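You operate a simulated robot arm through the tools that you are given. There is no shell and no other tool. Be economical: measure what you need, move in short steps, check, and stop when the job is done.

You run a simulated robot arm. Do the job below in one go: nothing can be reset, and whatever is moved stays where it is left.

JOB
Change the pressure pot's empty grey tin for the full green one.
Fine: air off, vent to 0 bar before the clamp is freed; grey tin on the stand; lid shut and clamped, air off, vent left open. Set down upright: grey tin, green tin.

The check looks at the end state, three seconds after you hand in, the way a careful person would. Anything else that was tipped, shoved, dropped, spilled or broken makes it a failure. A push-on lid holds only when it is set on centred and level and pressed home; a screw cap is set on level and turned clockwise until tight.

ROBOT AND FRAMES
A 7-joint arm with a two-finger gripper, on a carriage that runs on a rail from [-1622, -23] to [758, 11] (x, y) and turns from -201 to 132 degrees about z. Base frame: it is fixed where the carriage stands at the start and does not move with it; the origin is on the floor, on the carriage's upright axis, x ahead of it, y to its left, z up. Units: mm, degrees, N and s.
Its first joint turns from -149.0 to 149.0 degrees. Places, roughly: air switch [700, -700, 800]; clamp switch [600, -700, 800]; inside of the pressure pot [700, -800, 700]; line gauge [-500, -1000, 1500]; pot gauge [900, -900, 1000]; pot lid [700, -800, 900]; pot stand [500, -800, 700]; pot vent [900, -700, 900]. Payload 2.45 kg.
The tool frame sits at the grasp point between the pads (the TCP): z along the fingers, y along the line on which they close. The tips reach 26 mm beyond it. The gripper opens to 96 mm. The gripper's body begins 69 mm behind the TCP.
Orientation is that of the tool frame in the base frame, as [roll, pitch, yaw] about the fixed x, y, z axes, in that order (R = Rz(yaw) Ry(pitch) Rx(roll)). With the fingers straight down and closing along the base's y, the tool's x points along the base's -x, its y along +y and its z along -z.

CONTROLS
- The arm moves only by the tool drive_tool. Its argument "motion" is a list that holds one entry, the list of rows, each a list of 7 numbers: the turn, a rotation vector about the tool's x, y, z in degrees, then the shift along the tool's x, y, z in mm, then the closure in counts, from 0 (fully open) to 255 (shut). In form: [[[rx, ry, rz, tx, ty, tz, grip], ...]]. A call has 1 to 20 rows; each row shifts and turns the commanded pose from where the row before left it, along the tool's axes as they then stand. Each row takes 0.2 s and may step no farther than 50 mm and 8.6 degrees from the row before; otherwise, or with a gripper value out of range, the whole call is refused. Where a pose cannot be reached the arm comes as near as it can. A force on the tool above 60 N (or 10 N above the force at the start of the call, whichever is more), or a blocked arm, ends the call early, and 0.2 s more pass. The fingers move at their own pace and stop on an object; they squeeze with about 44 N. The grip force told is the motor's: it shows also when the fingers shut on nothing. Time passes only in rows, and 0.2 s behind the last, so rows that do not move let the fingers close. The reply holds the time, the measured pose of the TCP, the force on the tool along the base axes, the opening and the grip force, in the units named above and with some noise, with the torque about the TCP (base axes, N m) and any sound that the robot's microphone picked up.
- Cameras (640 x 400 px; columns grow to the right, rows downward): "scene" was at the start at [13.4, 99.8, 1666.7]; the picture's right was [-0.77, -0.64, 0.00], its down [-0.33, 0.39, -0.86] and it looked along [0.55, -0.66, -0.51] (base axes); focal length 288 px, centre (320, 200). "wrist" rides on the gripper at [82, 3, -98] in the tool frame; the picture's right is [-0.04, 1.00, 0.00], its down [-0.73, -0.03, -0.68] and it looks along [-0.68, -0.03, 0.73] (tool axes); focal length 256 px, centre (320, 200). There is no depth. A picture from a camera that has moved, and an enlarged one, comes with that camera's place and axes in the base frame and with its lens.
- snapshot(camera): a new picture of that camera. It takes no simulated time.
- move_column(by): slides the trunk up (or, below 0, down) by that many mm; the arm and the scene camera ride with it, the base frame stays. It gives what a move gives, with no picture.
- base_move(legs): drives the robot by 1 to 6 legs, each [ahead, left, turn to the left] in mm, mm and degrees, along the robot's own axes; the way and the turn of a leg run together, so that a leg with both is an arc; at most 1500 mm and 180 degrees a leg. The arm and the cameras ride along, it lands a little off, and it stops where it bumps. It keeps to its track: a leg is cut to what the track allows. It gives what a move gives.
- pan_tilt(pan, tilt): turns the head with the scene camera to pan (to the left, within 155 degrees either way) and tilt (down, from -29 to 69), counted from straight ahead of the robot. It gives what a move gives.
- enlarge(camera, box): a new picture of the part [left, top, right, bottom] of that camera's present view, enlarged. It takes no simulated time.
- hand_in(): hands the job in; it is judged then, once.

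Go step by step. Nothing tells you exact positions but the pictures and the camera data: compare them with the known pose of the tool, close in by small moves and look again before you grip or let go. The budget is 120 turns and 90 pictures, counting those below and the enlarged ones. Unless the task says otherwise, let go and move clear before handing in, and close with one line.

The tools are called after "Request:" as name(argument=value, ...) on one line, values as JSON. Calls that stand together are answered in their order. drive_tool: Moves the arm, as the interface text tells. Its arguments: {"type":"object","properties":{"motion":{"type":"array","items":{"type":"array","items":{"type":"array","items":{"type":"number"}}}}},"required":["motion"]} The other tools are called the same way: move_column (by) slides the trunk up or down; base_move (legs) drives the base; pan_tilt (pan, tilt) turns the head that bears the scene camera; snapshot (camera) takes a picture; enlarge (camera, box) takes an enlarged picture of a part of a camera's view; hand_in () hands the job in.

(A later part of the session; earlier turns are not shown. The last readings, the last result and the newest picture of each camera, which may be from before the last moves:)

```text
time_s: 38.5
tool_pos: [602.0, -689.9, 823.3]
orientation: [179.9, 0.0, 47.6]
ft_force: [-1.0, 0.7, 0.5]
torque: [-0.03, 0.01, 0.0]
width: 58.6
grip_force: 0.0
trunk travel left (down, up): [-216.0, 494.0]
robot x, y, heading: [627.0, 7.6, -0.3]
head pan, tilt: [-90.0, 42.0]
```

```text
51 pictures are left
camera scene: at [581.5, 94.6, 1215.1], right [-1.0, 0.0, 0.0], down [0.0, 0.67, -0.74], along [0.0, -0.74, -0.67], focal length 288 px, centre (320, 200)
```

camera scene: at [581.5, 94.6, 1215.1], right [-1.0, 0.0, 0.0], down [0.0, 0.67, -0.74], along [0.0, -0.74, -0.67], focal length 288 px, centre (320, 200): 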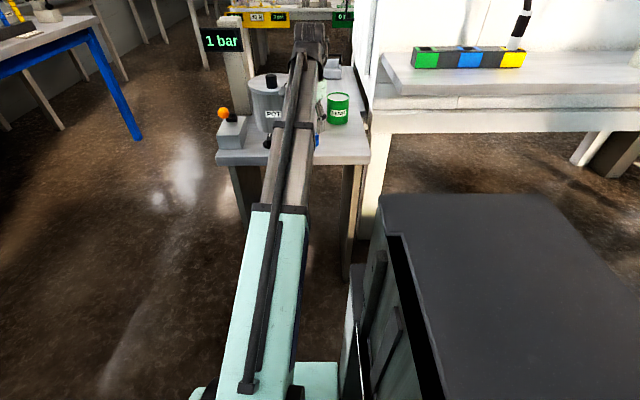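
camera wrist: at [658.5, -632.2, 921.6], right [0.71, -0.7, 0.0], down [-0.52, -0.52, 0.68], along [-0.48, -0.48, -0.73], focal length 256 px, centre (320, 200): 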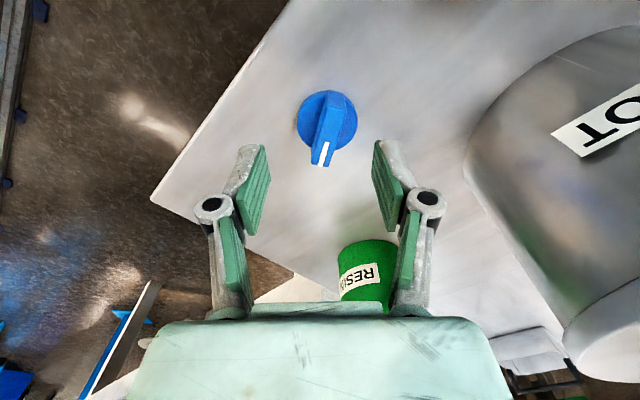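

Still reading 1 bar. I'll centre and lower beside the ridge, wait, and re-read before turning anything.

Request:
drive_tool(motion=[[[0, 0, 0, -4.7, 3, 0, 100], [0, 0, 0, 0, 0, 25, 100], [0, 0, 0, 0, 0, 25, 100], [0, 0, 0, 0, 0, 6, 100], [0, 0, 0, 0, 0, 0, 100], [0, 0, 0, 0, 0, 0, 100], [0, 0, 0, 0, 0, 0, 100], [0, 0, 0, 0, 0, 0, 100], [0, 0, 0, 0, 0, 0, 100], [0, 0, 0, 0, 0, 0, 100], [0, 0, 0, 0, 0, 0, 100], [0, 0, 0, 0, 0, 0, 100], [0, 0, 0, 0, 0, 0, 100], [0, 0, 0, 0, 0, 0, 100], [0, 0, 0, 0, 0, 0, 100], [0, 0, 0, 0, 0, 0, 100]]])

Request:
enlarge(camera="scene", box=[190, 20, 260, 70])

Request:
snapshot(camera="wrist")

```text
time_s: 41.9
tool_pos: [599.6, -697.0, 765.3]
orientation: [-180.0, 0.0, 47.5]
ft_force: [0.2, -1.1, 0.2]
torque: [0.01, 0.01, 0.01]
width: 58.2
grip_force: 0.0
trunk travel left (down, up): [-216.0, 494.0]
robot x, y, heading: [625.6, 7.9, -0.5]
head pan, tilt: [-90.0, 42.0]
```

```text
8.00 times, centred on (225, 45) of scene
camera zoom: at [581.5, 94.6, 1215.1], right [-1.0, 0.0, 0.0], down [0.0, 0.67, -0.74], along [0.0, -0.74, -0.67], focal length 2305 px, centre (1080, 1440)
```

zoom: 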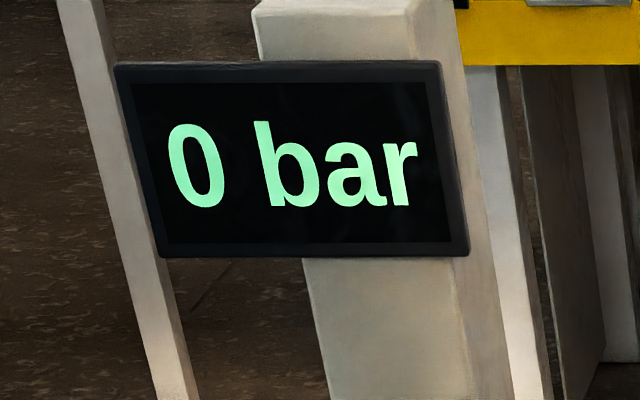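

```text
49 pictures are left
camera wrist: at [656.5, -639.4, 864.4], right [0.71, -0.7, 0.0], down [-0.52, -0.52, 0.68], along [-0.48, -0.48, -0.73], focal length 256 px, centre (320, 200)
```

wrist: 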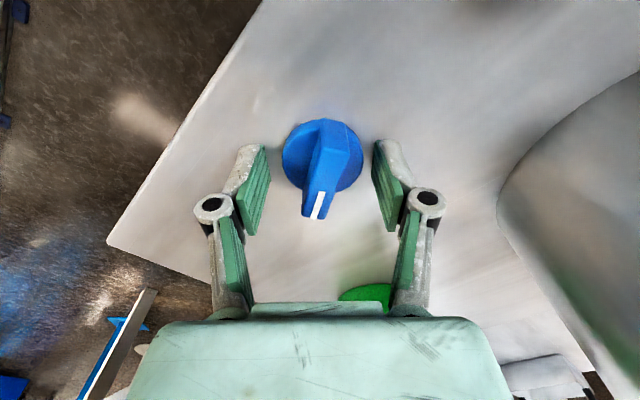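

0 bar. I'll wait a couple of seconds more in case it rounds, then grip the clamp knob and turn it the same way.

Request:
drive_tool(motion=[[[0, 0, 0, 0, 0, 0, 100], [0, 0, 0, 0, 0, 0, 100], [0, 0, 0, 0, 0, 0, 100], [0, 0, 0, 0, 0, 0, 100], [0, 0, 0, 0, 0, 0, 100], [0, 0, 0, 0, 0, 0, 100], [0, 0, 0, 0, 0, 0, 100], [0, 0, 0, 0, 0, 0, 100], [0, 0, 0, 0, 0, 0, 100], [0, 0, 0, 0, 0, 0, 100], [0, 0, 0, 0, 0, 0, 255], [0, 0, 0, 0, 0, 0, 255], [0, 0, 0, 0, 0, 0, 255]]])

Request:
drive_tool(motion=[[[0, 0, -6, 0, 0, 0, 255], [0, 0, -6, 0, 0, 0, 255], [0, 0, -6, 0, 0, 0, 255], [0, 0, -6, 0, 0, 0, 255], [0, 0, -6, 0, 0, 0, 255], [0, 0, -6, 0, 0, 0, 255], [0, 0, -6, 0, 0, 0, 255]]])

Request:
snapshot(camera="wrist")

```text
time_s: 44.7
tool_pos: [601.4, -697.5, 765.7]
orientation: [179.9, 0.0, 47.6]
ft_force: [9.7, -8.2, 11.2]
torque: [0.18, -0.63, -0.01]
width: 13.6
grip_force: 40.6
trunk travel left (down, up): [-216.0, 494.0]
robot x, y, heading: [628.2, 8.5, -0.1]
head pan, tilt: [-90.0, 42.0]
```

```text
time_s: 46.3
tool_pos: [602.0, -698.1, 766.4]
orientation: [-180.0, 0.4, 89.8]
ft_force: [17.8, -30.9, 11.7]
torque: [0.06, -0.43, -0.03]
width: 13.2
grip_force: 40.6
trunk travel left (down, up): [-216.0, 494.0]
robot x, y, heading: [626.3, 5.6, -0.2]
head pan, tilt: [-90.0, 42.0]
```

```text
48 pictures are left
camera wrist: at [605.4, -616.2, 864.7], right [1.0, -0.04, 0.0], down [-0.03, -0.73, 0.68], along [-0.03, -0.68, -0.73], focal length 256 px, centre (320, 200)
```

wrist: 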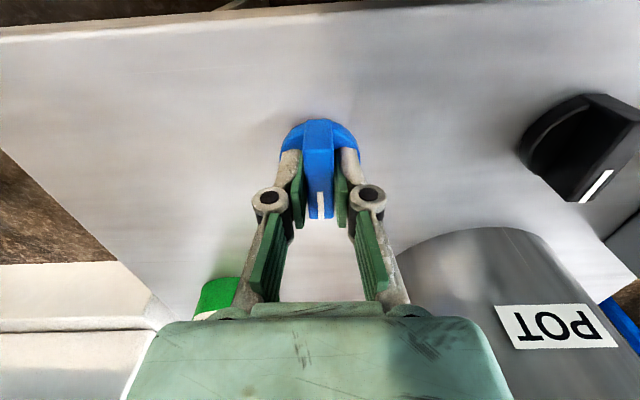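

Request:
drive_tool(motion=[[[0, 0, -5, 0, 0, 0, 255], [0, 0, 2, 0, 0, 0, 255], [0, 0, 3, 0, 0, 0, 130], [0, 0, 0, 0, 0, 0, 100], [0, 0, 0, 0, 0, -30, 100], [0, 0, 0, 0, 0, -40, 100]]])

Request:
move_column(by=200)

Request:
snapshot(camera="wrist")

Request:
enlarge(camera="scene", box=[200, 50, 370, 210])

```text
time_s: 47.7
tool_pos: [600.2, -698.7, 833.7]
orientation: [-179.9, 0.3, 89.5]
ft_force: [-0.2, 0.2, -0.4]
torque: [0.05, -0.02, 0.0]
width: 58.0
grip_force: 0.0
trunk travel left (down, up): [-216.0, 494.0]
robot x, y, heading: [623.3, 10.3, -0.6]
head pan, tilt: [-90.0, 42.0]
```

```text
time_s: 49.9
tool_pos: [600.8, -699.7, 1034.2]
orientation: [-180.0, 0.4, 89.6]
ft_force: [0.7, -0.1, 0.3]
torque: [0.02, 0.02, 0.0]
width: 58.4
grip_force: 0.1
trunk travel left (down, up): [-416.0, 294.0]
robot x, y, heading: [626.0, 8.1, -0.1]
head pan, tilt: [-90.0, 42.0]
```

```text
47 pictures are left
camera wrist: at [603.6, -616.8, 1132.3], right [1.0, -0.05, 0.0], down [-0.04, -0.73, 0.68], along [-0.03, -0.68, -0.73], focal length 256 px, centre (320, 200)
```

wrist: 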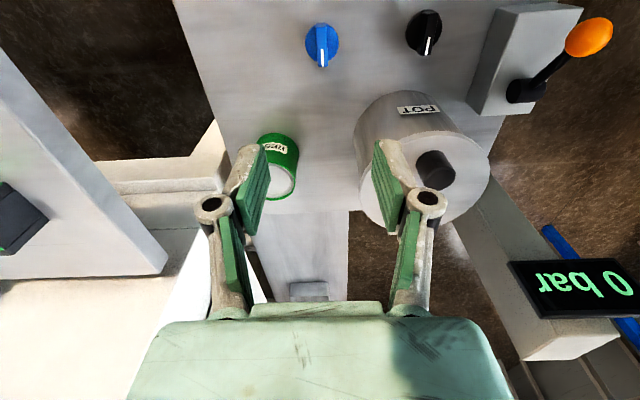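

```text
2.50 times, centred on (285, 130) of scene
camera zoom: at [581.5, 94.6, 1415.0], right [-1.0, 0.0, 0.0], down [0.0, 0.67, -0.74], along [0.0, -0.74, -0.67], focal length 720 px, centre (408, 375)
```

zoom: 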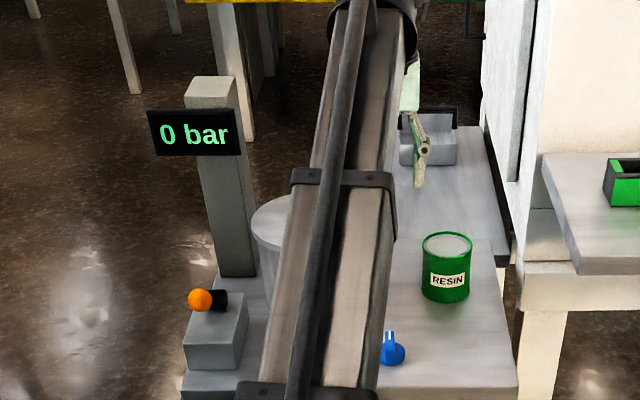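

Clamp knob is at its free position and the gauge reads 0. Next I move above the lid to see its knob and whether it is hinged at the back.

Request:
drive_tool(motion=[[[0, 0, 0, -15, 42, 0, 100], [0, 0, 0, -15, 42, 0, 100], [0, 0, 0, -15, 40, 0, 100]]])

Request:
snapshot(camera="wrist")

Request:
enlarge(camera="wrist", box=[240, 100, 420, 260])

```text
time_s: 50.7
tool_pos: [724.0, -744.9, 1031.2]
orientation: [-180.0, 0.3, 89.4]
ft_force: [0.4, -0.3, -0.1]
torque: [0.03, -0.01, -0.01]
width: 58.5
grip_force: 0.2
trunk travel left (down, up): [-416.0, 294.0]
robot x, y, heading: [626.4, 12.4, -0.4]
head pan, tilt: [-90.0, 42.0]
```

```text
45 pictures are left
camera wrist: at [726.9, -662.7, 1129.4], right [1.0, -0.05, 0.0], down [-0.04, -0.73, 0.68], along [-0.03, -0.68, -0.73], focal length 256 px, centre (320, 200)
```

wrist: 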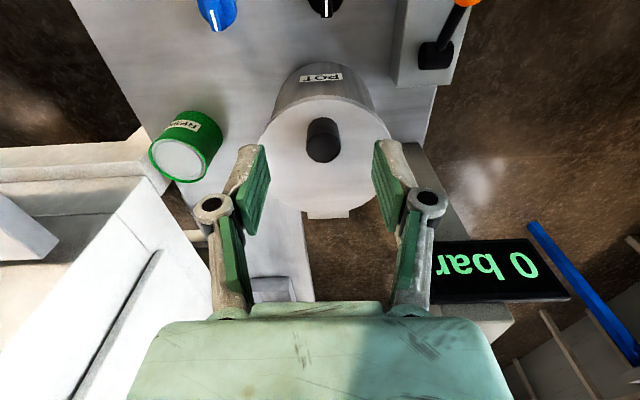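

```text
2.50 times, centred on (330, 180) of wrist
camera zoom: at [726.9, -662.7, 1129.4], right [1.0, -0.05, 0.0], down [-0.04, -0.73, 0.68], along [-0.03, -0.68, -0.73], focal length 640 px, centre (295, 250)
```

zoom: 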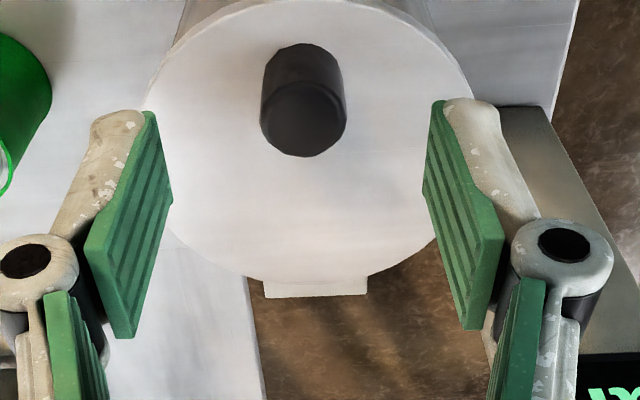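

The lid is hinged at the rear (around y≈-910, z≈880), with a 32 mm knob at about (725,-792) and its top near z≈920. I'll go above the knob and lower part way.

Request:
drive_tool(motion=[[[0, 0.3, 0.5, -47, 1, 0, 100], [0, 0, 0, 0, 0, 0, 100]]])

Request:
move_column(by=-80)

Request:
snapshot(camera="wrist")

```text
time_s: 51.3
tool_pos: [725.1, -792.1, 1033.2]
orientation: [-179.9, 0.1, 89.1]
ft_force: [1.4, -0.8, -0.2]
torque: [0.01, -0.02, -0.01]
width: 58.3
grip_force: 0.0
trunk travel left (down, up): [-416.0, 294.0]
robot x, y, heading: [622.1, 9.9, -0.2]
head pan, tilt: [-90.0, 42.0]
```

```text
time_s: 52.5
tool_pos: [724.8, -789.7, 954.6]
orientation: [-179.9, 0.1, 88.9]
ft_force: [0.1, -0.3, 1.0]
torque: [-0.04, 0.0, 0.01]
width: 58.1
grip_force: 0.0
trunk travel left (down, up): [-336.0, 374.0]
robot x, y, heading: [625.5, 9.1, -0.3]
head pan, tilt: [-90.0, 42.0]
```

```text
43 pictures are left
camera wrist: at [728.9, -708.9, 1053.3], right [1.0, -0.06, 0.0], down [-0.04, -0.73, 0.68], along [-0.04, -0.68, -0.73], focal length 256 px, centre (320, 200)
```

wrist: 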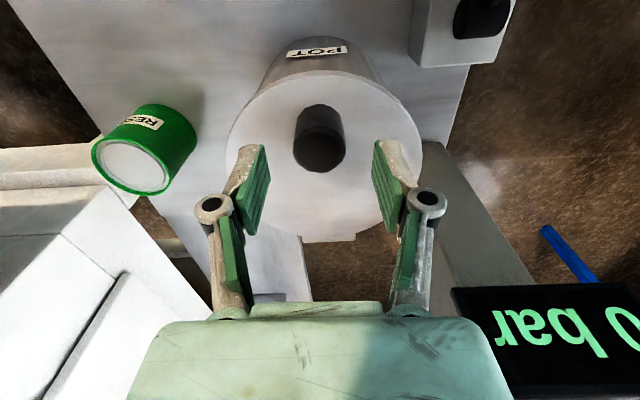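

Request:
drive_tool(motion=[[[0, 0, -1.1, 0, 0, 12, 100], [0, 0, 0, 0, 0, 12, 100], [0, 0, 0, 0, 0, 12, 100], [0, 0, 0, 0, 0, 0, 100]]])

Request:
snapshot(camera="wrist")

```text
time_s: 53.5
tool_pos: [726.7, -791.4, 917.8]
orientation: [-179.9, 0.1, 90.1]
ft_force: [0.9, 0.6, -0.2]
torque: [-0.01, 0.01, 0.02]
width: 58.6
grip_force: 0.0
trunk travel left (down, up): [-336.0, 374.0]
robot x, y, heading: [627.4, 11.2, -0.6]
head pan, tilt: [-90.0, 42.0]
```

```text
42 pictures are left
camera wrist: at [728.4, -710.0, 1017.1], right [1.0, -0.04, 0.0], down [-0.03, -0.73, 0.68], along [-0.03, -0.68, -0.73], focal length 256 px, centre (320, 200)
```

wrist: 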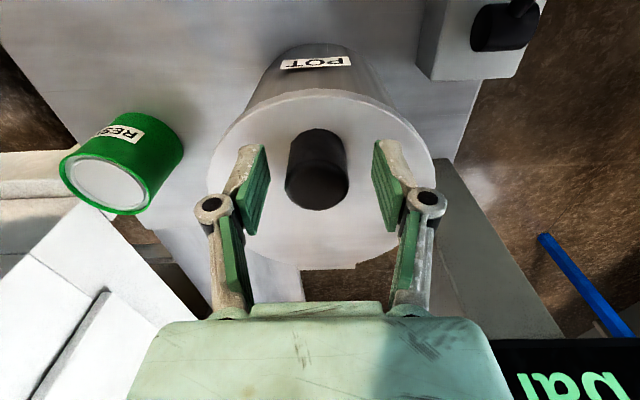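

Request:
drive_tool(motion=[[[0, 0, 0, 0, -1, 3, 100], [0, 0, 0, 0, 0, 0, 255], [0, 0, 0, 0, 0, 0, 255], [0, 0, 0, 0, 0, 0, 255], [0, 0, 0, 0, 0, -8, 255], [0, 0, 0, 0, 0, -8, 255]]])

Request:
snapshot(camera="wrist")

```text
time_s: 54.9
tool_pos: [723.7, -792.4, 928.0]
orientation: [-179.9, 0.0, 90.0]
ft_force: [-5.6, -10.8, -15.1]
torque: [0.96, 0.14, -0.08]
width: 33.5
grip_force: 44.7
trunk travel left (down, up): [-336.0, 374.0]
robot x, y, heading: [628.2, 9.2, -0.1]
head pan, tilt: [-90.0, 42.0]
```

```text
41 pictures are left
camera wrist: at [726.7, -711.4, 1028.1], right [1.0, -0.04, 0.0], down [-0.03, -0.73, 0.68], along [-0.03, -0.68, -0.73], focal length 256 px, centre (320, 200)
```

wrist: 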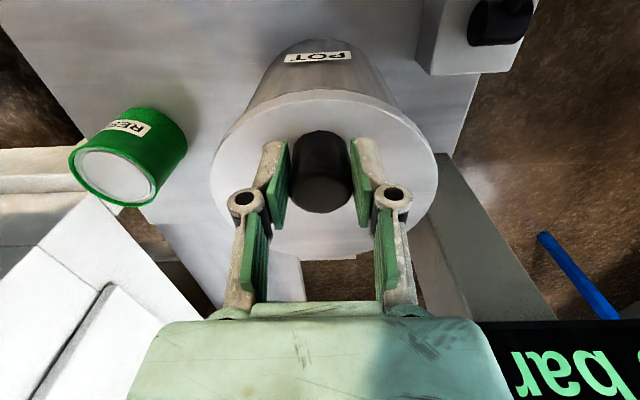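

The lid is lifting. I'll follow the hinge arc with the tool kept vertical, letting the knob pivot between the pads.

Request:
drive_tool(motion=[[[0, 0, 0, -9, 0, -10, 255], [0, 0, 0, -9, 0, -12, 255], [0, 0, 0, -11, 0, -12, 255]]])

Request:
snapshot(camera="wrist")

```text
time_s: 55.6
tool_pos: [724.7, -815.1, 968.9]
orientation: [-180.0, -0.2, 90.2]
ft_force: [-0.3, 28.4, 6.7]
torque: [1.44, -0.06, -0.04]
width: 33.8
grip_force: 44.3
trunk travel left (down, up): [-336.0, 374.0]
robot x, y, heading: [629.7, 8.2, -0.2]
head pan, tilt: [-90.0, 42.0]
```

```text
40 pictures are left
camera wrist: at [726.6, -733.9, 1068.8], right [1.0, -0.04, 0.0], down [-0.03, -0.74, 0.68], along [-0.03, -0.68, -0.74], focal length 256 px, centre (320, 200)
```

wrist: 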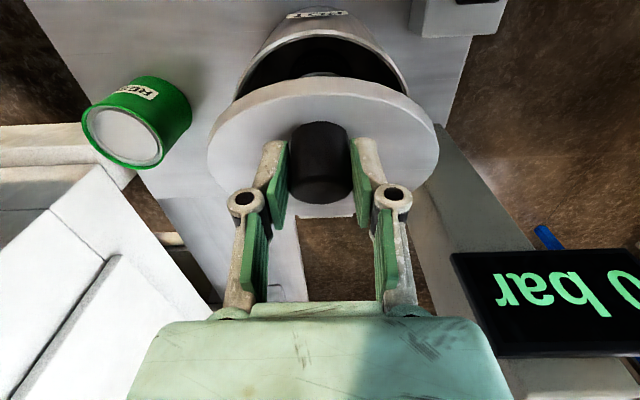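

Lid is opening and the tin is visible inside. The force suggests the hinge sits a bit higher (z≈895), so I'll adjust the arc.

Request:
drive_tool(motion=[[[0, 0, 0, -3, 0, -14, 255], [0, 2, 0, -12.5, 0, -10, 255], [0, 2, 0, -13.5, 0, -8.5, 255]]])

```text
time_s: 56.5
tool_pos: [723.0, -840.7, 989.8]
orientation: [180.0, -2.2, 90.2]
ft_force: [7.9, 29.2, 28.1]
torque: [0.66, -0.21, -0.08]
width: 33.9
grip_force: 45.2
out of reach, approached as far as the arm can: row 3
trunk travel left (down, up): [-336.0, 374.0]
robot x, y, heading: [628.3, 8.4, 0.0]
head pan, tilt: [-90.0, 42.0]
```

The arm nears its upper reach here. I'll close the lid along the same arc, raise the column and repeat with more headroom.

Request:
drive_tool(motion=[[[0, -2, 0, 13.5, 0, 8.5, 255], [0, -2, 0, 12.5, 0, 10, 255], [0, 0, 0, 3, 0, 14, 255], [0, 0, 0, 11, 0, 12, 255], [0, 0, 0, 9, 0, 12, 255], [0, 0, 0, 9, 0, 10, 255], [0, 0, 0, 0, 0, 8, 255], [0, 0, 0, 0, 0, 6, 255]]])

Request:
snapshot(camera="wrist")

```text
time_s: 58.2
tool_pos: [724.5, -786.4, 909.0]
orientation: [-179.9, 0.9, 89.9]
ft_force: [-3.2, -23.4, 45.2]
torque: [-0.74, 0.08, -0.12]
width: 33.5
grip_force: 45.3
trunk travel left (down, up): [-336.0, 374.0]
robot x, y, heading: [628.6, 7.0, -0.3]
head pan, tilt: [-90.0, 42.0]
```

```text
39 pictures are left
camera wrist: at [726.6, -704.0, 1007.6], right [1.0, -0.04, 0.0], down [-0.03, -0.73, 0.69], along [-0.03, -0.69, -0.73], focal length 256 px, centre (320, 200)
```

wrist: 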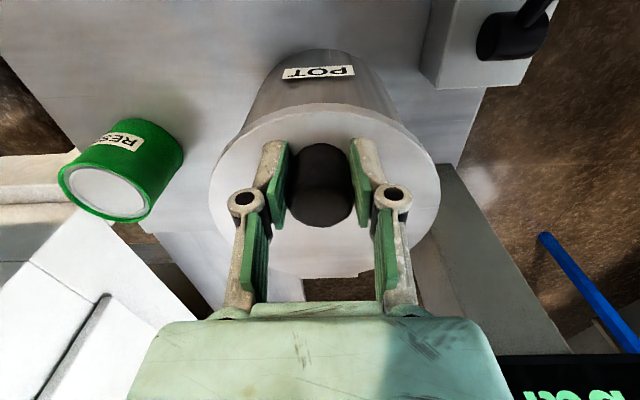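

Request:
drive_tool(motion=[[[0, 0, 0, 0, 0, -4, 255], [0, 0, 0, 0, 0, 0, 100], [0, 0, 0, 0, 0, 0, 100]]])

Request:
move_column(by=150)

```text
time_s: 59.0
tool_pos: [724.9, -786.7, 907.6]
orientation: [-179.9, -0.2, 90.1]
ft_force: [-0.9, 0.2, -0.1]
torque: [0.01, 0.0, 0.01]
width: 58.7
grip_force: 0.0
trunk travel left (down, up): [-336.0, 374.0]
robot x, y, heading: [629.1, 7.5, -0.2]
head pan, tilt: [-90.0, 42.0]
```

```text
time_s: 60.8
tool_pos: [723.9, -785.7, 1059.1]
orientation: [-180.0, 0.0, 90.1]
ft_force: [-0.5, -0.2, -0.2]
torque: [0.02, 0.0, 0.02]
width: 58.5
grip_force: 0.1
trunk travel left (down, up): [-486.0, 224.0]
robot x, y, heading: [625.1, 8.8, -0.1]
head pan, tilt: [-90.0, 42.0]
```

Request:
drive_tool(motion=[[[0, 0, 0, -6, 1, 36, 100], [0, 0, 0, 0, 0, 36, 100], [0, 0, 0, 0, 0, 36, 100], [0, 0, 0, 0, 0, 36, 100], [0, 0, 0, 0, 0, 0, 255], [0, 0, 0, 0, 0, 0, 255], [0, 0, 0, 0, 0, 0, 255]]])

Request:
drive_tool(motion=[[[0, 0, 0, -3.8, 0, -15.5, 255], [0, 0, 0, -6, 0, -14.8, 255], [0, 0, 0, -8, 0, -13.9, 255], [0, 0, 0, -9.9, 0, -12.6, 255], [0, 0, 0, -11.5, 0, -11.1, 255]]])

```text
time_s: 62.4
tool_pos: [723.8, -793.4, 917.0]
orientation: [-179.9, 0.1, 89.9]
ft_force: [-24.0, -0.1, 2.1]
torque: [-0.24, 0.28, -0.26]
width: 33.3
grip_force: 45.0
trunk travel left (down, up): [-486.0, 224.0]
robot x, y, heading: [627.2, 4.6, -0.2]
head pan, tilt: [-90.0, 42.0]
```

```text
time_s: 63.6
tool_pos: [724.3, -829.4, 986.3]
orientation: [-179.8, -0.1, 89.9]
ft_force: [-21.2, 18.1, 2.8]
torque: [1.46, 0.56, 0.05]
width: 33.4
grip_force: 44.9
trunk travel left (down, up): [-486.0, 224.0]
robot x, y, heading: [627.5, 9.4, -0.4]
head pan, tilt: [-90.0, 42.0]
```

Request:
drive_tool(motion=[[[0, 0, 0, -11, -2, -10, 255], [0, 0, 0, -14, 0, -8, 255], [0, 0, 0, -15, 0, -5.5, 255], [0, 0, 0, -15.6, 0, -3.3, 255]]])

Request:
snapshot(camera="wrist")

```text
time_s: 64.6
tool_pos: [725.5, -884.2, 1014.7]
orientation: [179.9, 0.3, 90.2]
ft_force: [-5.4, 18.1, 28.5]
torque: [0.97, 0.1, 0.05]
width: 33.0
grip_force: 44.7
trunk travel left (down, up): [-486.0, 224.0]
robot x, y, heading: [621.3, 10.9, -0.2]
head pan, tilt: [-90.0, 42.0]
```

```text
38 pictures are left
camera wrist: at [727.4, -802.1, 1112.8], right [1.0, -0.04, 0.0], down [-0.03, -0.73, 0.68], along [-0.02, -0.68, -0.73], focal length 256 px, centre (320, 200)
```

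wrist: 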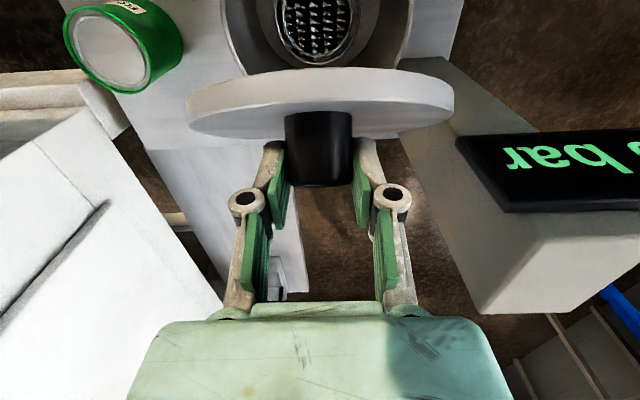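

Request:
drive_tool(motion=[[[0, 0, 0, -14, 0, -4, 255], [0, 0, 0, -16, 0, -1, 255], [0, 0, 0, -15, 0, 2, 255]]])

Request:
snapshot(camera="wrist")

```text
time_s: 65.4
tool_pos: [726.9, -932.3, 1016.1]
orientation: [-180.0, 0.3, 90.2]
ft_force: [6.6, 6.6, 26.2]
torque: [1.05, 0.04, 0.22]
width: 32.7
grip_force: 45.3
trunk travel left (down, up): [-486.0, 224.0]
robot x, y, heading: [625.4, 9.4, -0.3]
head pan, tilt: [-90.0, 42.0]
```

```text
37 pictures are left
camera wrist: at [728.1, -849.5, 1114.5], right [1.0, -0.04, 0.0], down [-0.03, -0.73, 0.68], along [-0.02, -0.68, -0.73], focal length 256 px, centre (320, 200)
```

wrist: 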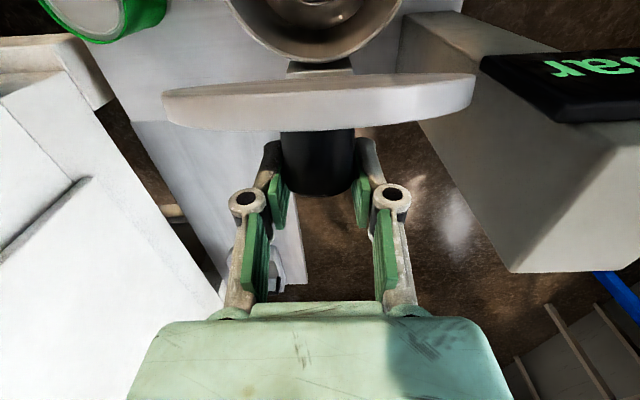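

Request:
drive_tool(motion=[[[0, 0, 0, -10, 0, 2, 255], [0, 0, 0, -10, 0, 3, 255], [0, 0, 0, -8, 0, 4, 255]]])

Request:
snapshot(camera="wrist")

```text
time_s: 66.2
tool_pos: [727.5, -961.5, 1006.6]
orientation: [-180.0, 0.4, 90.1]
ft_force: [11.4, -1.3, 30.0]
torque: [0.85, 0.03, 0.24]
width: 32.3
grip_force: 45.2
trunk travel left (down, up): [-486.0, 224.0]
robot x, y, heading: [623.8, 6.4, -0.0]
head pan, tilt: [-90.0, 42.0]
```

```text
36 pictures are left
camera wrist: at [728.7, -877.9, 1105.6], right [1.0, -0.04, 0.0], down [-0.03, -0.73, 0.68], along [-0.03, -0.68, -0.73], focal length 256 px, centre (320, 200)
```

wrist: 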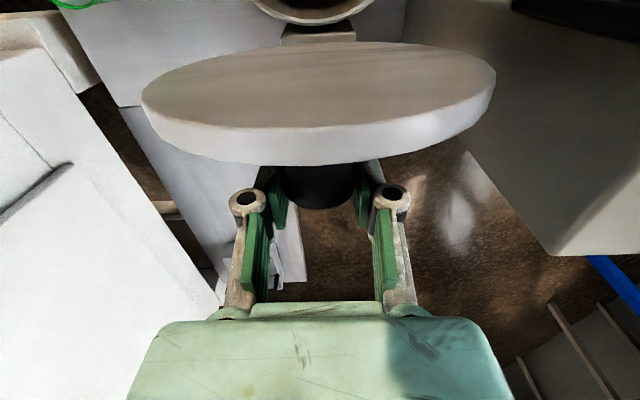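

Request:
drive_tool(motion=[[[0, 0, 0, -7, 0, 5, 255], [0, 0, 0, -7, 0, 5, 255]]])

```text
time_s: 66.8
tool_pos: [727.2, -974.7, 991.8]
orientation: [-179.9, 0.1, 90.3]
ft_force: [15.4, -3.1, 7.9]
torque: [0.16, 0.12, 0.24]
width: 36.0
grip_force: 44.7
trunk travel left (down, up): [-486.0, 224.0]
robot x, y, heading: [627.1, 7.8, 0.0]
head pan, tilt: [-90.0, 42.0]
```

Request:
snapshot(camera="wrist")

Request:
snapshot(camera="scene")

```text
35 pictures are left
camera wrist: at [728.9, -892.9, 1090.8], right [1.0, -0.04, 0.0], down [-0.03, -0.73, 0.68], along [-0.03, -0.68, -0.73], focal length 256 px, centre (320, 200)
```

wrist: 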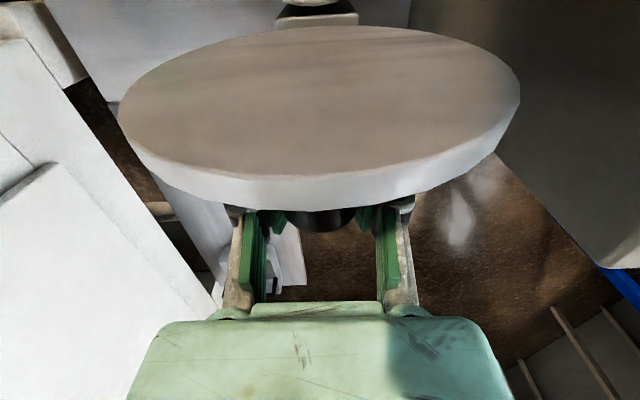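

```text
34 pictures are left
camera scene: at [583.1, 95.5, 1484.6], right [-1.0, 0.0, 0.0], down [0.0, 0.67, -0.74], along [0.0, -0.74, -0.67], focal length 288 px, centre (320, 200)
```

scene: 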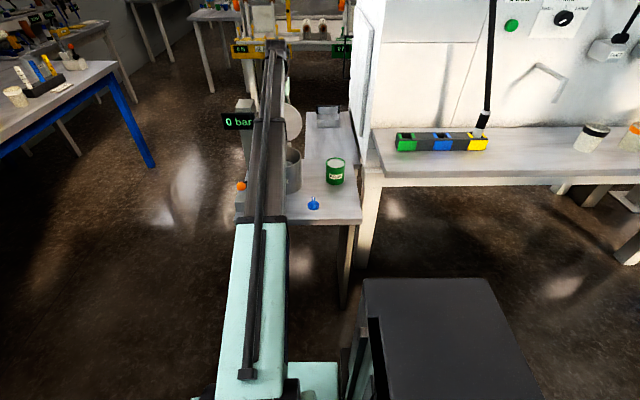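

The lid is well past vertical. I'll open the fingers and withdraw upward in small steps, slightly rearward.

Request:
drive_tool(motion=[[[0, 0, 0, 0, 0, 0, 130], [0, 0, 0, 0, 0, 0, 100], [0, 0, 0, -4, 0, -8, 100], [0, 0, 0, -4, 0, -10, 100], [0, 0, 0, 0, 0, -10, 100]]])

Request:
snapshot(camera="wrist")

```text
time_s: 68.0
tool_pos: [724.7, -981.9, 1021.6]
orientation: [-179.9, 0.1, 90.1]
ft_force: [0.5, 0.3, 0.5]
torque: [0.0, 0.01, -0.04]
width: 58.6
grip_force: 0.0
trunk travel left (down, up): [-486.0, 224.0]
robot x, y, heading: [625.4, 11.3, -0.2]
head pan, tilt: [-90.0, 42.0]
```

```text
33 pictures are left
camera wrist: at [726.6, -899.5, 1120.9], right [1.0, -0.04, 0.0], down [-0.03, -0.73, 0.68], along [-0.03, -0.68, -0.73], focal length 256 px, centre (320, 200)
```

wrist: 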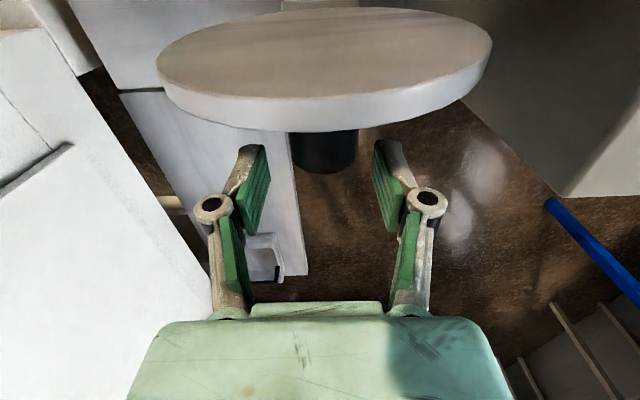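

Clear of the knob and the lid stays open. Column up, then forward over the pot.

Request:
move_column(by=110)

Request:
drive_tool(motion=[[[0, 0, 0, 45, 0, 0, 100], [0, 0, 0, 45, 0, 0, 100], [0, 0, 0, 45, 0, 0, 60], [0, 0, 0, 27, 0, 0, 20]]])

Request:
snapshot(camera="wrist")

Request:
snapshot(camera="scene")

```text
time_s: 69.4
tool_pos: [724.4, -980.9, 1132.4]
orientation: [-179.9, 0.0, 90.1]
ft_force: [0.3, 0.4, 0.5]
torque: [-0.02, 0.02, 0.02]
width: 58.4
grip_force: 0.1
trunk travel left (down, up): [-596.0, 114.0]
robot x, y, heading: [623.6, 9.2, -0.4]
head pan, tilt: [-90.0, 42.0]
```

```text
time_s: 70.4
tool_pos: [723.9, -817.8, 1131.8]
orientation: [-179.9, 0.0, 90.1]
ft_force: [-0.2, 0.9, 0.3]
torque: [-0.01, -0.01, 0.0]
width: 88.5
grip_force: 0.0
trunk travel left (down, up): [-596.0, 114.0]
robot x, y, heading: [626.4, 7.8, -0.5]
head pan, tilt: [-90.0, 42.0]
```

```text
32 pictures are left
camera wrist: at [725.6, -736.2, 1230.4], right [1.0, -0.04, 0.0], down [-0.03, -0.73, 0.68], along [-0.03, -0.68, -0.73], focal length 256 px, centre (320, 200)
```

wrist: 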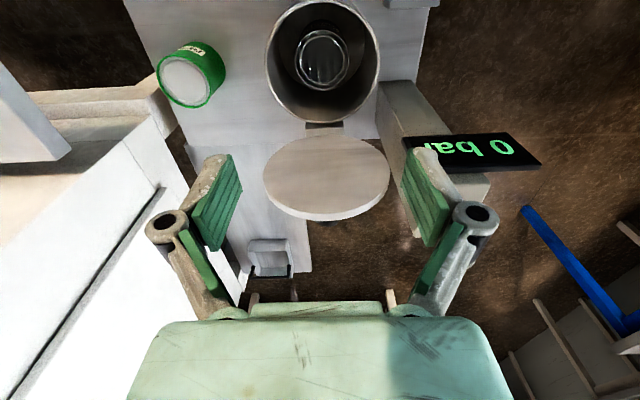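

```text
31 pictures are left
camera scene: at [581.5, 94.8, 1595.1], right [-1.0, 0.0, 0.0], down [0.0, 0.67, -0.74], along [0.0, -0.74, -0.67], focal length 288 px, centre (320, 200)
```

scene: 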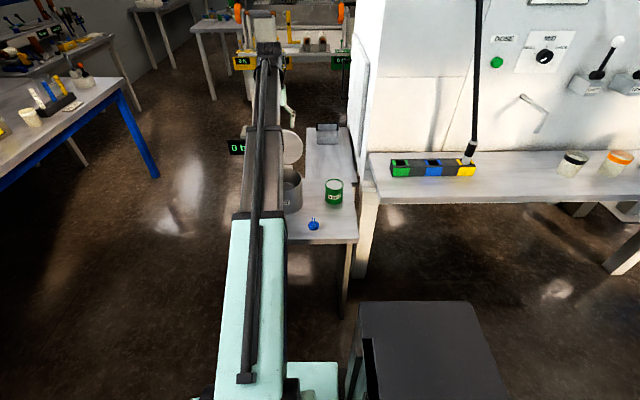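

Request:
enlarge(camera="wrist", box=[140, 0, 400, 160])

```text
2.46 times, centred on (270, 80) of wrist
camera zoom: at [725.6, -736.2, 1230.4], right [1.0, -0.04, 0.0], down [-0.03, -0.73, 0.68], along [-0.03, -0.68, -0.73], focal length 630 px, centre (443, 495)
```

zoom: 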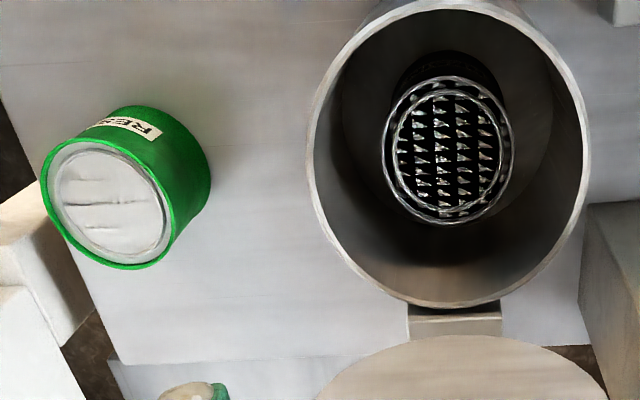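

The tin sits in the pot with clearance around it. I'll come down for a closer measurement of rim height, tin height and inner radius.

Request:
move_column(by=-170)

Request:
snapshot(camera="wrist")

```text
time_s: 72.3
tool_pos: [722.2, -818.5, 961.7]
orientation: [-179.9, 0.0, 90.1]
ft_force: [-0.1, -0.3, 0.0]
torque: [-0.04, 0.0, 0.01]
width: 88.2
grip_force: 0.1
trunk travel left (down, up): [-426.0, 284.0]
robot x, y, heading: [623.7, 7.3, -0.1]
head pan, tilt: [-90.0, 42.0]
```

```text
29 pictures are left
camera wrist: at [725.6, -737.0, 1060.5], right [1.0, -0.04, 0.0], down [-0.03, -0.73, 0.68], along [-0.03, -0.68, -0.73], focal length 256 px, centre (320, 200)
```

wrist: 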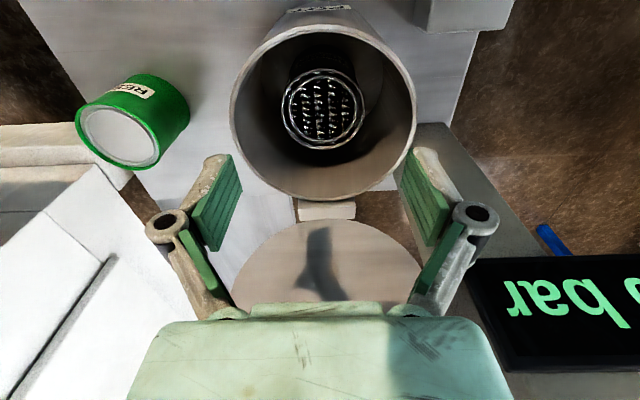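

Request:
enlarge(camera="wrist", box=[220, 20, 430, 210])

Request:
drive_tool(motion=[[[0, 0, 0, 40, 0, 0, 60], [0, 0, 0, 40, 0, 0, 60], [0, 0, 0, 20, 0, 0, 60], [0, 0, 0, 0, 0, 0, 60]]])

Request:
enlarge(camera="wrist", box=[220, 20, 430, 210])

```text
2.11 times, centred on (325, 115) of wrist
camera zoom: at [725.6, -737.0, 1060.5], right [1.0, -0.04, 0.0], down [-0.03, -0.73, 0.68], along [-0.03, -0.68, -0.73], focal length 539 px, centre (310, 379)
```

zoom: 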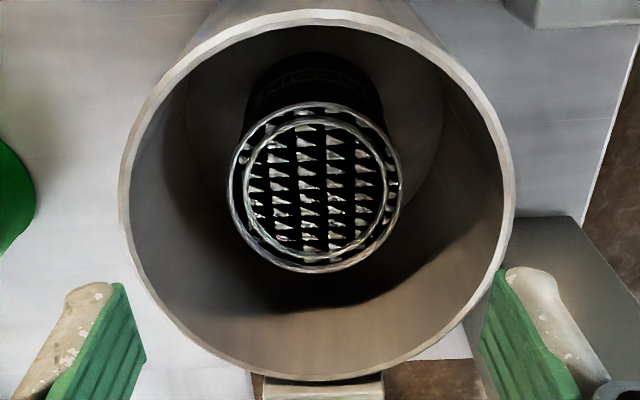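

```text
time_s: 73.3
tool_pos: [725.3, -718.0, 960.4]
orientation: [-179.9, 0.1, 90.1]
ft_force: [-0.1, 0.5, -0.1]
torque: [-0.04, 0.02, -0.03]
width: 73.3
grip_force: 0.0
trunk travel left (down, up): [-426.0, 284.0]
robot x, y, heading: [625.9, 8.4, -0.3]
head pan, tilt: [-90.0, 42.0]
```

```text
2.11 times, centred on (325, 115) of wrist
camera zoom: at [727.1, -636.9, 1058.9], right [1.0, -0.04, 0.0], down [-0.03, -0.73, 0.68], along [-0.03, -0.68, -0.73], focal length 539 px, centre (310, 379)
```

zoom: 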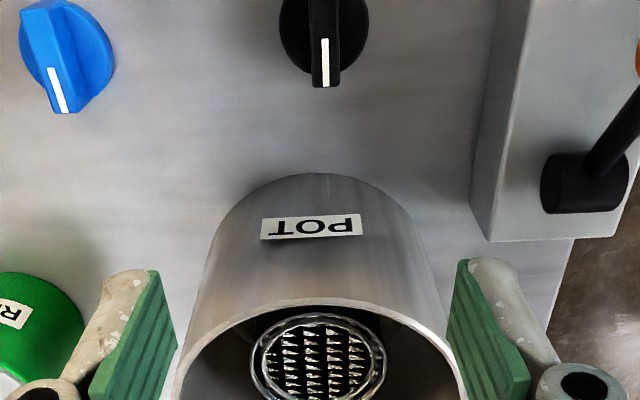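

Precise values: rim z≈870 with pot centre (724,-841) and inner radius ≈70. The tin is 78 mm in diameter, concentric, with its top at z≈830. A symmetric grip fits at about 88 mm opening, so I'll go above it and lower partway.

Request:
drive_tool(motion=[[[0, 0, 0, -41, -0.5, 0, 20], [0, 0, 0, -41, -0.5, 0, 20], [0, 0, 0, -41, -0.6, 0, 20], [0, 0, 0, 0, 0, 0, 20]]])

Request:
move_column(by=-80)

Request:
snapshot(camera="wrist")

```text
time_s: 74.3
tool_pos: [722.0, -842.6, 959.9]
orientation: [-179.8, 0.1, 90.1]
ft_force: [-0.2, -0.2, 0.2]
torque: [0.0, 0.01, -0.02]
width: 88.6
grip_force: 0.1
trunk travel left (down, up): [-426.0, 284.0]
robot x, y, heading: [622.9, 6.8, -0.4]
head pan, tilt: [-90.0, 42.0]
```

```text
time_s: 75.5
tool_pos: [722.3, -842.3, 879.9]
orientation: [-179.9, 0.2, 90.1]
ft_force: [-0.8, 0.2, 0.0]
torque: [0.0, 0.0, 0.01]
width: 88.2
grip_force: 0.1
trunk travel left (down, up): [-346.0, 364.0]
robot x, y, heading: [624.9, 9.0, -0.3]
head pan, tilt: [-90.0, 42.0]
```

```text
26 pictures are left
camera wrist: at [724.9, -760.9, 979.0], right [1.0, -0.04, 0.0], down [-0.03, -0.73, 0.68], along [-0.03, -0.68, -0.73], focal length 256 px, centre (320, 200)
```

wrist: 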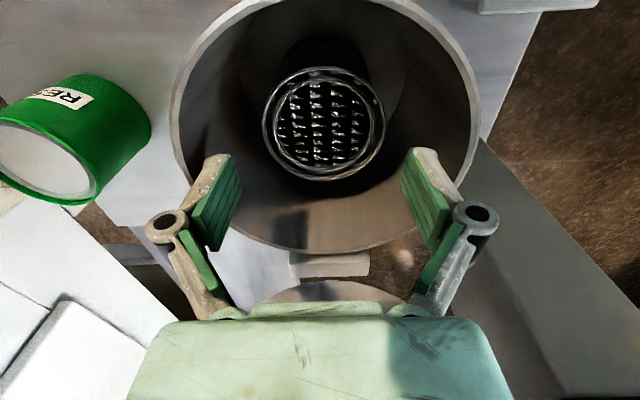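

Request:
drive_tool(motion=[[[0, 0, 0, 0.7, 1.4, 12, 20], [0, 0, 0, 0, 0, 13, 20], [0, 0, 0, 0, 0, 13, 20], [0, 0, 0, 0, 0, 13, 20], [0, 0, 0, 0, 0, 0, 20]]])

Request:
snapshot(camera="wrist")

```text
time_s: 76.7
tool_pos: [722.8, -840.8, 827.3]
orientation: [-179.9, 0.1, 90.1]
ft_force: [-0.1, 0.7, -0.7]
torque: [0.0, 0.01, -0.01]
width: 88.5
grip_force: 0.1
trunk travel left (down, up): [-346.0, 364.0]
robot x, y, heading: [628.9, 10.3, -0.5]
head pan, tilt: [-90.0, 42.0]
```

```text
25 pictures are left
camera wrist: at [725.6, -759.4, 926.7], right [1.0, -0.04, 0.0], down [-0.03, -0.73, 0.68], along [-0.03, -0.68, -0.73], focal length 256 px, centre (320, 200)
```

wrist: 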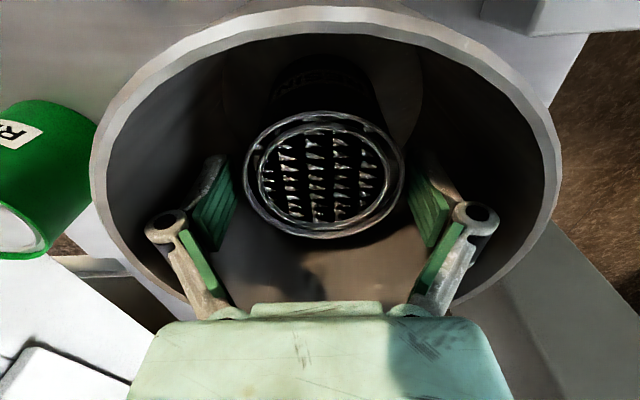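

No contact, and the fingers straddle the tin. Close, then lift out with the column.

Request:
drive_tool(motion=[[[0, 0, 0, 0, 0, 0, 255], [0, 0, 0, 0, 0, 0, 255], [0, 0, 0, 0, 0, 0, 255]]])

Request:
move_column(by=160)

Request:
snapshot(camera="wrist")

Request:
enlarge(camera="scene", box=[220, 100, 380, 250])

```text
time_s: 77.5
tool_pos: [723.9, -840.5, 828.2]
orientation: [-180.0, 0.1, 90.1]
ft_force: [0.3, -0.5, 4.5]
torque: [-0.01, 0.14, -0.02]
width: 77.0
grip_force: 44.1
trunk travel left (down, up): [-346.0, 364.0]
robot x, y, heading: [627.9, 9.1, -0.3]
head pan, tilt: [-90.0, 42.0]
```

```text
time_s: 79.3
tool_pos: [722.9, -841.7, 988.6]
orientation: [-180.0, 0.1, 90.1]
ft_force: [0.2, -0.2, -1.1]
torque: [-0.01, 0.01, 0.0]
width: 76.6
grip_force: 44.3
trunk travel left (down, up): [-506.0, 204.0]
robot x, y, heading: [627.0, 12.9, -0.5]
head pan, tilt: [-90.0, 42.0]
```

```text
24 pictures are left
camera wrist: at [725.7, -759.5, 1086.8], right [1.0, -0.04, 0.0], down [-0.03, -0.73, 0.68], along [-0.03, -0.68, -0.73], focal length 256 px, centre (320, 200)
```

wrist: 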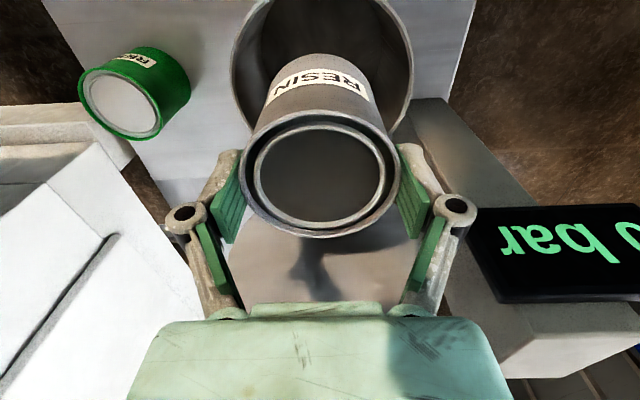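

```text
2.67 times, centred on (300, 175) of scene
camera zoom: at [581.5, 94.4, 1505.0], right [-1.0, 0.0, 0.0], down [0.0, 0.67, -0.74], along [0.0, -0.74, -0.67], focal length 768 px, centre (373, 267)
```

zoom: 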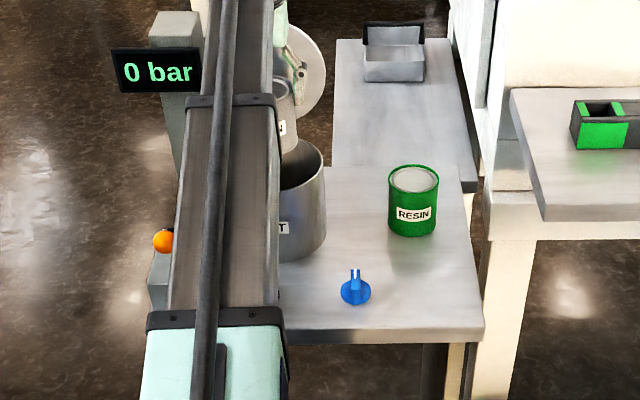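

The grey tin is out. The stand's free spot near (495,-725) is clear of the green tin and clamp knob, so I'll carry it there.

Request:
drive_tool(motion=[[[0, 0, 0, 19.5, -38, 0, 255], [0, 0, 0, 19.5, -38, 0, 255], [0, 0, 0, 19.5, -38, 0, 255], [0, 0, 0, 19.5, -38, 0, 255], [0, 0, 0, 19.5, -38, 0, 255], [0, 0, 0, 19.5, -38, 0, 255], [0, 0, 0, 0, 0, 0, 255]]])

Request:
move_column(by=-130)

Request:
snapshot(camera="scene")

Request:
snapshot(camera="wrist")

```text
time_s: 80.9
tool_pos: [493.1, -723.3, 987.7]
orientation: [-179.9, 0.0, 90.0]
ft_force: [0.5, -0.6, -1.0]
torque: [0.03, -0.05, 0.0]
width: 77.0
grip_force: 44.1
trunk travel left (down, up): [-506.0, 204.0]
robot x, y, heading: [625.8, 8.9, -0.4]
head pan, tilt: [-90.0, 42.0]
```

```text
time_s: 82.5
tool_pos: [492.8, -723.9, 857.0]
orientation: [-179.9, 0.1, 90.1]
ft_force: [0.0, 0.2, -0.6]
torque: [0.03, -0.01, 0.01]
width: 76.9
grip_force: 44.2
trunk travel left (down, up): [-376.0, 334.0]
robot x, y, heading: [627.0, 8.8, -0.4]
head pan, tilt: [-90.0, 42.0]
```

```text
22 pictures are left
camera scene: at [581.5, 94.5, 1375.1], right [-1.0, 0.0, 0.0], down [0.0, 0.67, -0.74], along [0.0, -0.74, -0.67], focal length 288 px, centre (320, 200)
```

scene: 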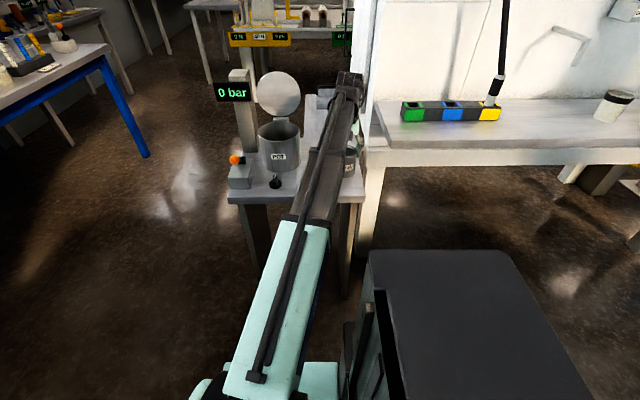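

```text
21 pictures are left
camera wrist: at [495.5, -641.8, 956.6], right [1.0, -0.04, 0.0], down [-0.03, -0.73, 0.68], along [-0.03, -0.68, -0.73], focal length 256 px, centre (320, 200)
```

wrist: 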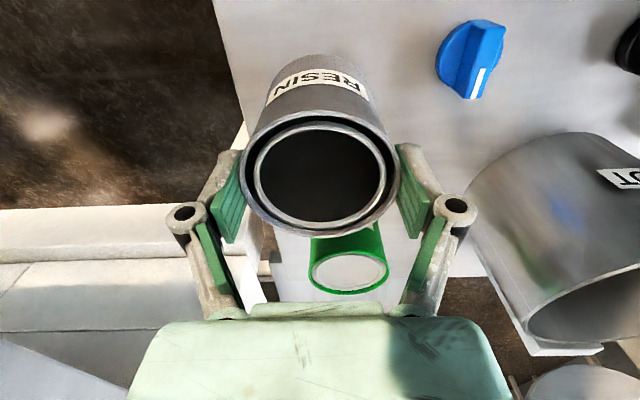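

Request:
drive_tool(motion=[[[0, 0, 0, 0, 0, 9, 255], [0, 0, 0, 0, 0, 9, 255], [0, 0, 0, 0, 0, 6, 255], [0, 0, 0, 0, 0, 2, 255], [0, 0, 0, 0, 0, 0, 255]]])

```text
time_s: 83.7
tool_pos: [491.7, -723.4, 831.3]
orientation: [-179.9, 0.1, 90.1]
ft_force: [-0.1, -0.6, -1.0]
torque: [-0.01, -0.01, -0.01]
width: 76.7
grip_force: 44.2
trunk travel left (down, up): [-376.0, 334.0]
robot x, y, heading: [627.9, 7.8, -0.2]
head pan, tilt: [-90.0, 42.0]
```

Request:
drive_tool(motion=[[[0, 0, 0, 0, 0, 2, 255], [0, 0, 0, 0, 0, 1.5, 255], [0, 0, 0, 0, 0, 0, 255]]])

```text
time_s: 84.5
tool_pos: [492.3, -723.7, 827.4]
orientation: [-179.9, 0.1, 90.1]
ft_force: [-0.2, 0.3, -0.8]
torque: [0.0, -0.03, 0.01]
width: 76.8
grip_force: 43.4
trunk travel left (down, up): [-376.0, 334.0]
robot x, y, heading: [625.5, 10.3, -0.6]
head pan, tilt: [-90.0, 42.0]
```

Request:
drive_tool(motion=[[[0, 0, 0, 0, 0, 2, 255], [0, 0, 0, 0, 0, 1.5, 255], [0, 0, 0, 0, 0, 0, 255]]])

```text
time_s: 85.3
tool_pos: [492.2, -723.2, 825.2]
orientation: [-179.8, 0.0, 90.0]
ft_force: [-1.1, 0.4, -0.9]
torque: [0.0, -0.04, 0.01]
width: 76.7
grip_force: 44.3
trunk travel left (down, up): [-376.0, 334.0]
robot x, y, heading: [624.9, 7.1, -0.4]
head pan, tilt: [-90.0, 42.0]
```

Request:
drive_tool(motion=[[[0, 0, 0, 0, 0, 1.5, 255], [0, 0, 0, 0, 0, 1.5, 255], [0, 0, 0, 0, 0, 1, 255], [0, 0, 0, 0, 0, 0, 255]]])

```text
time_s: 86.3
tool_pos: [492.5, -724.2, 822.6]
orientation: [-180.0, 0.2, 90.1]
ft_force: [-0.2, -2.1, 12.0]
torque: [0.17, 0.08, -0.02]
width: 77.0
grip_force: 44.3
trunk travel left (down, up): [-376.0, 334.0]
robot x, y, heading: [628.0, 6.0, -0.2]
head pan, tilt: [-90.0, 42.0]
```

Contact at TCP z≈822.6, so the pot floor is about 5 mm above the table. Release and rise.

Request:
drive_tool(motion=[[[0, 0, 0, 0, 0, 0, 60], [0, 0, 0, 0, 0, 0, 15], [0, 0, 0, 0, 0, 0, 15], [0, 0, 0, 0, 0, -25, 15], [0, 0, 0, 0, 0, -35, 15]]])

Request:
move_column(by=60)

Request:
snapshot(camera="wrist")

```text
time_s: 87.5
tool_pos: [491.2, -726.1, 880.1]
orientation: [-179.9, 0.1, 90.1]
ft_force: [0.4, -0.5, -0.4]
torque: [0.07, -0.02, 0.03]
width: 90.2
grip_force: 0.0
trunk travel left (down, up): [-376.0, 334.0]
robot x, y, heading: [624.8, 6.9, -0.2]
head pan, tilt: [-90.0, 42.0]
```

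```text
time_s: 88.5
tool_pos: [493.1, -724.5, 941.1]
orientation: [-180.0, 0.1, 90.1]
ft_force: [0.4, 0.9, 0.2]
torque: [0.01, 0.0, -0.03]
width: 90.5
grip_force: 0.1
trunk travel left (down, up): [-436.0, 274.0]
robot x, y, heading: [628.0, 6.2, -0.4]
head pan, tilt: [-90.0, 42.0]
```

```text
20 pictures are left
camera wrist: at [494.1, -643.9, 1039.7], right [1.0, -0.04, 0.0], down [-0.03, -0.73, 0.68], along [-0.03, -0.68, -0.73], focal length 256 px, centre (320, 200)
```

wrist: 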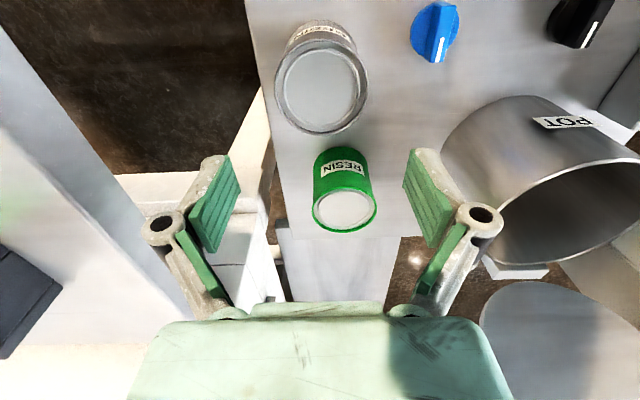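

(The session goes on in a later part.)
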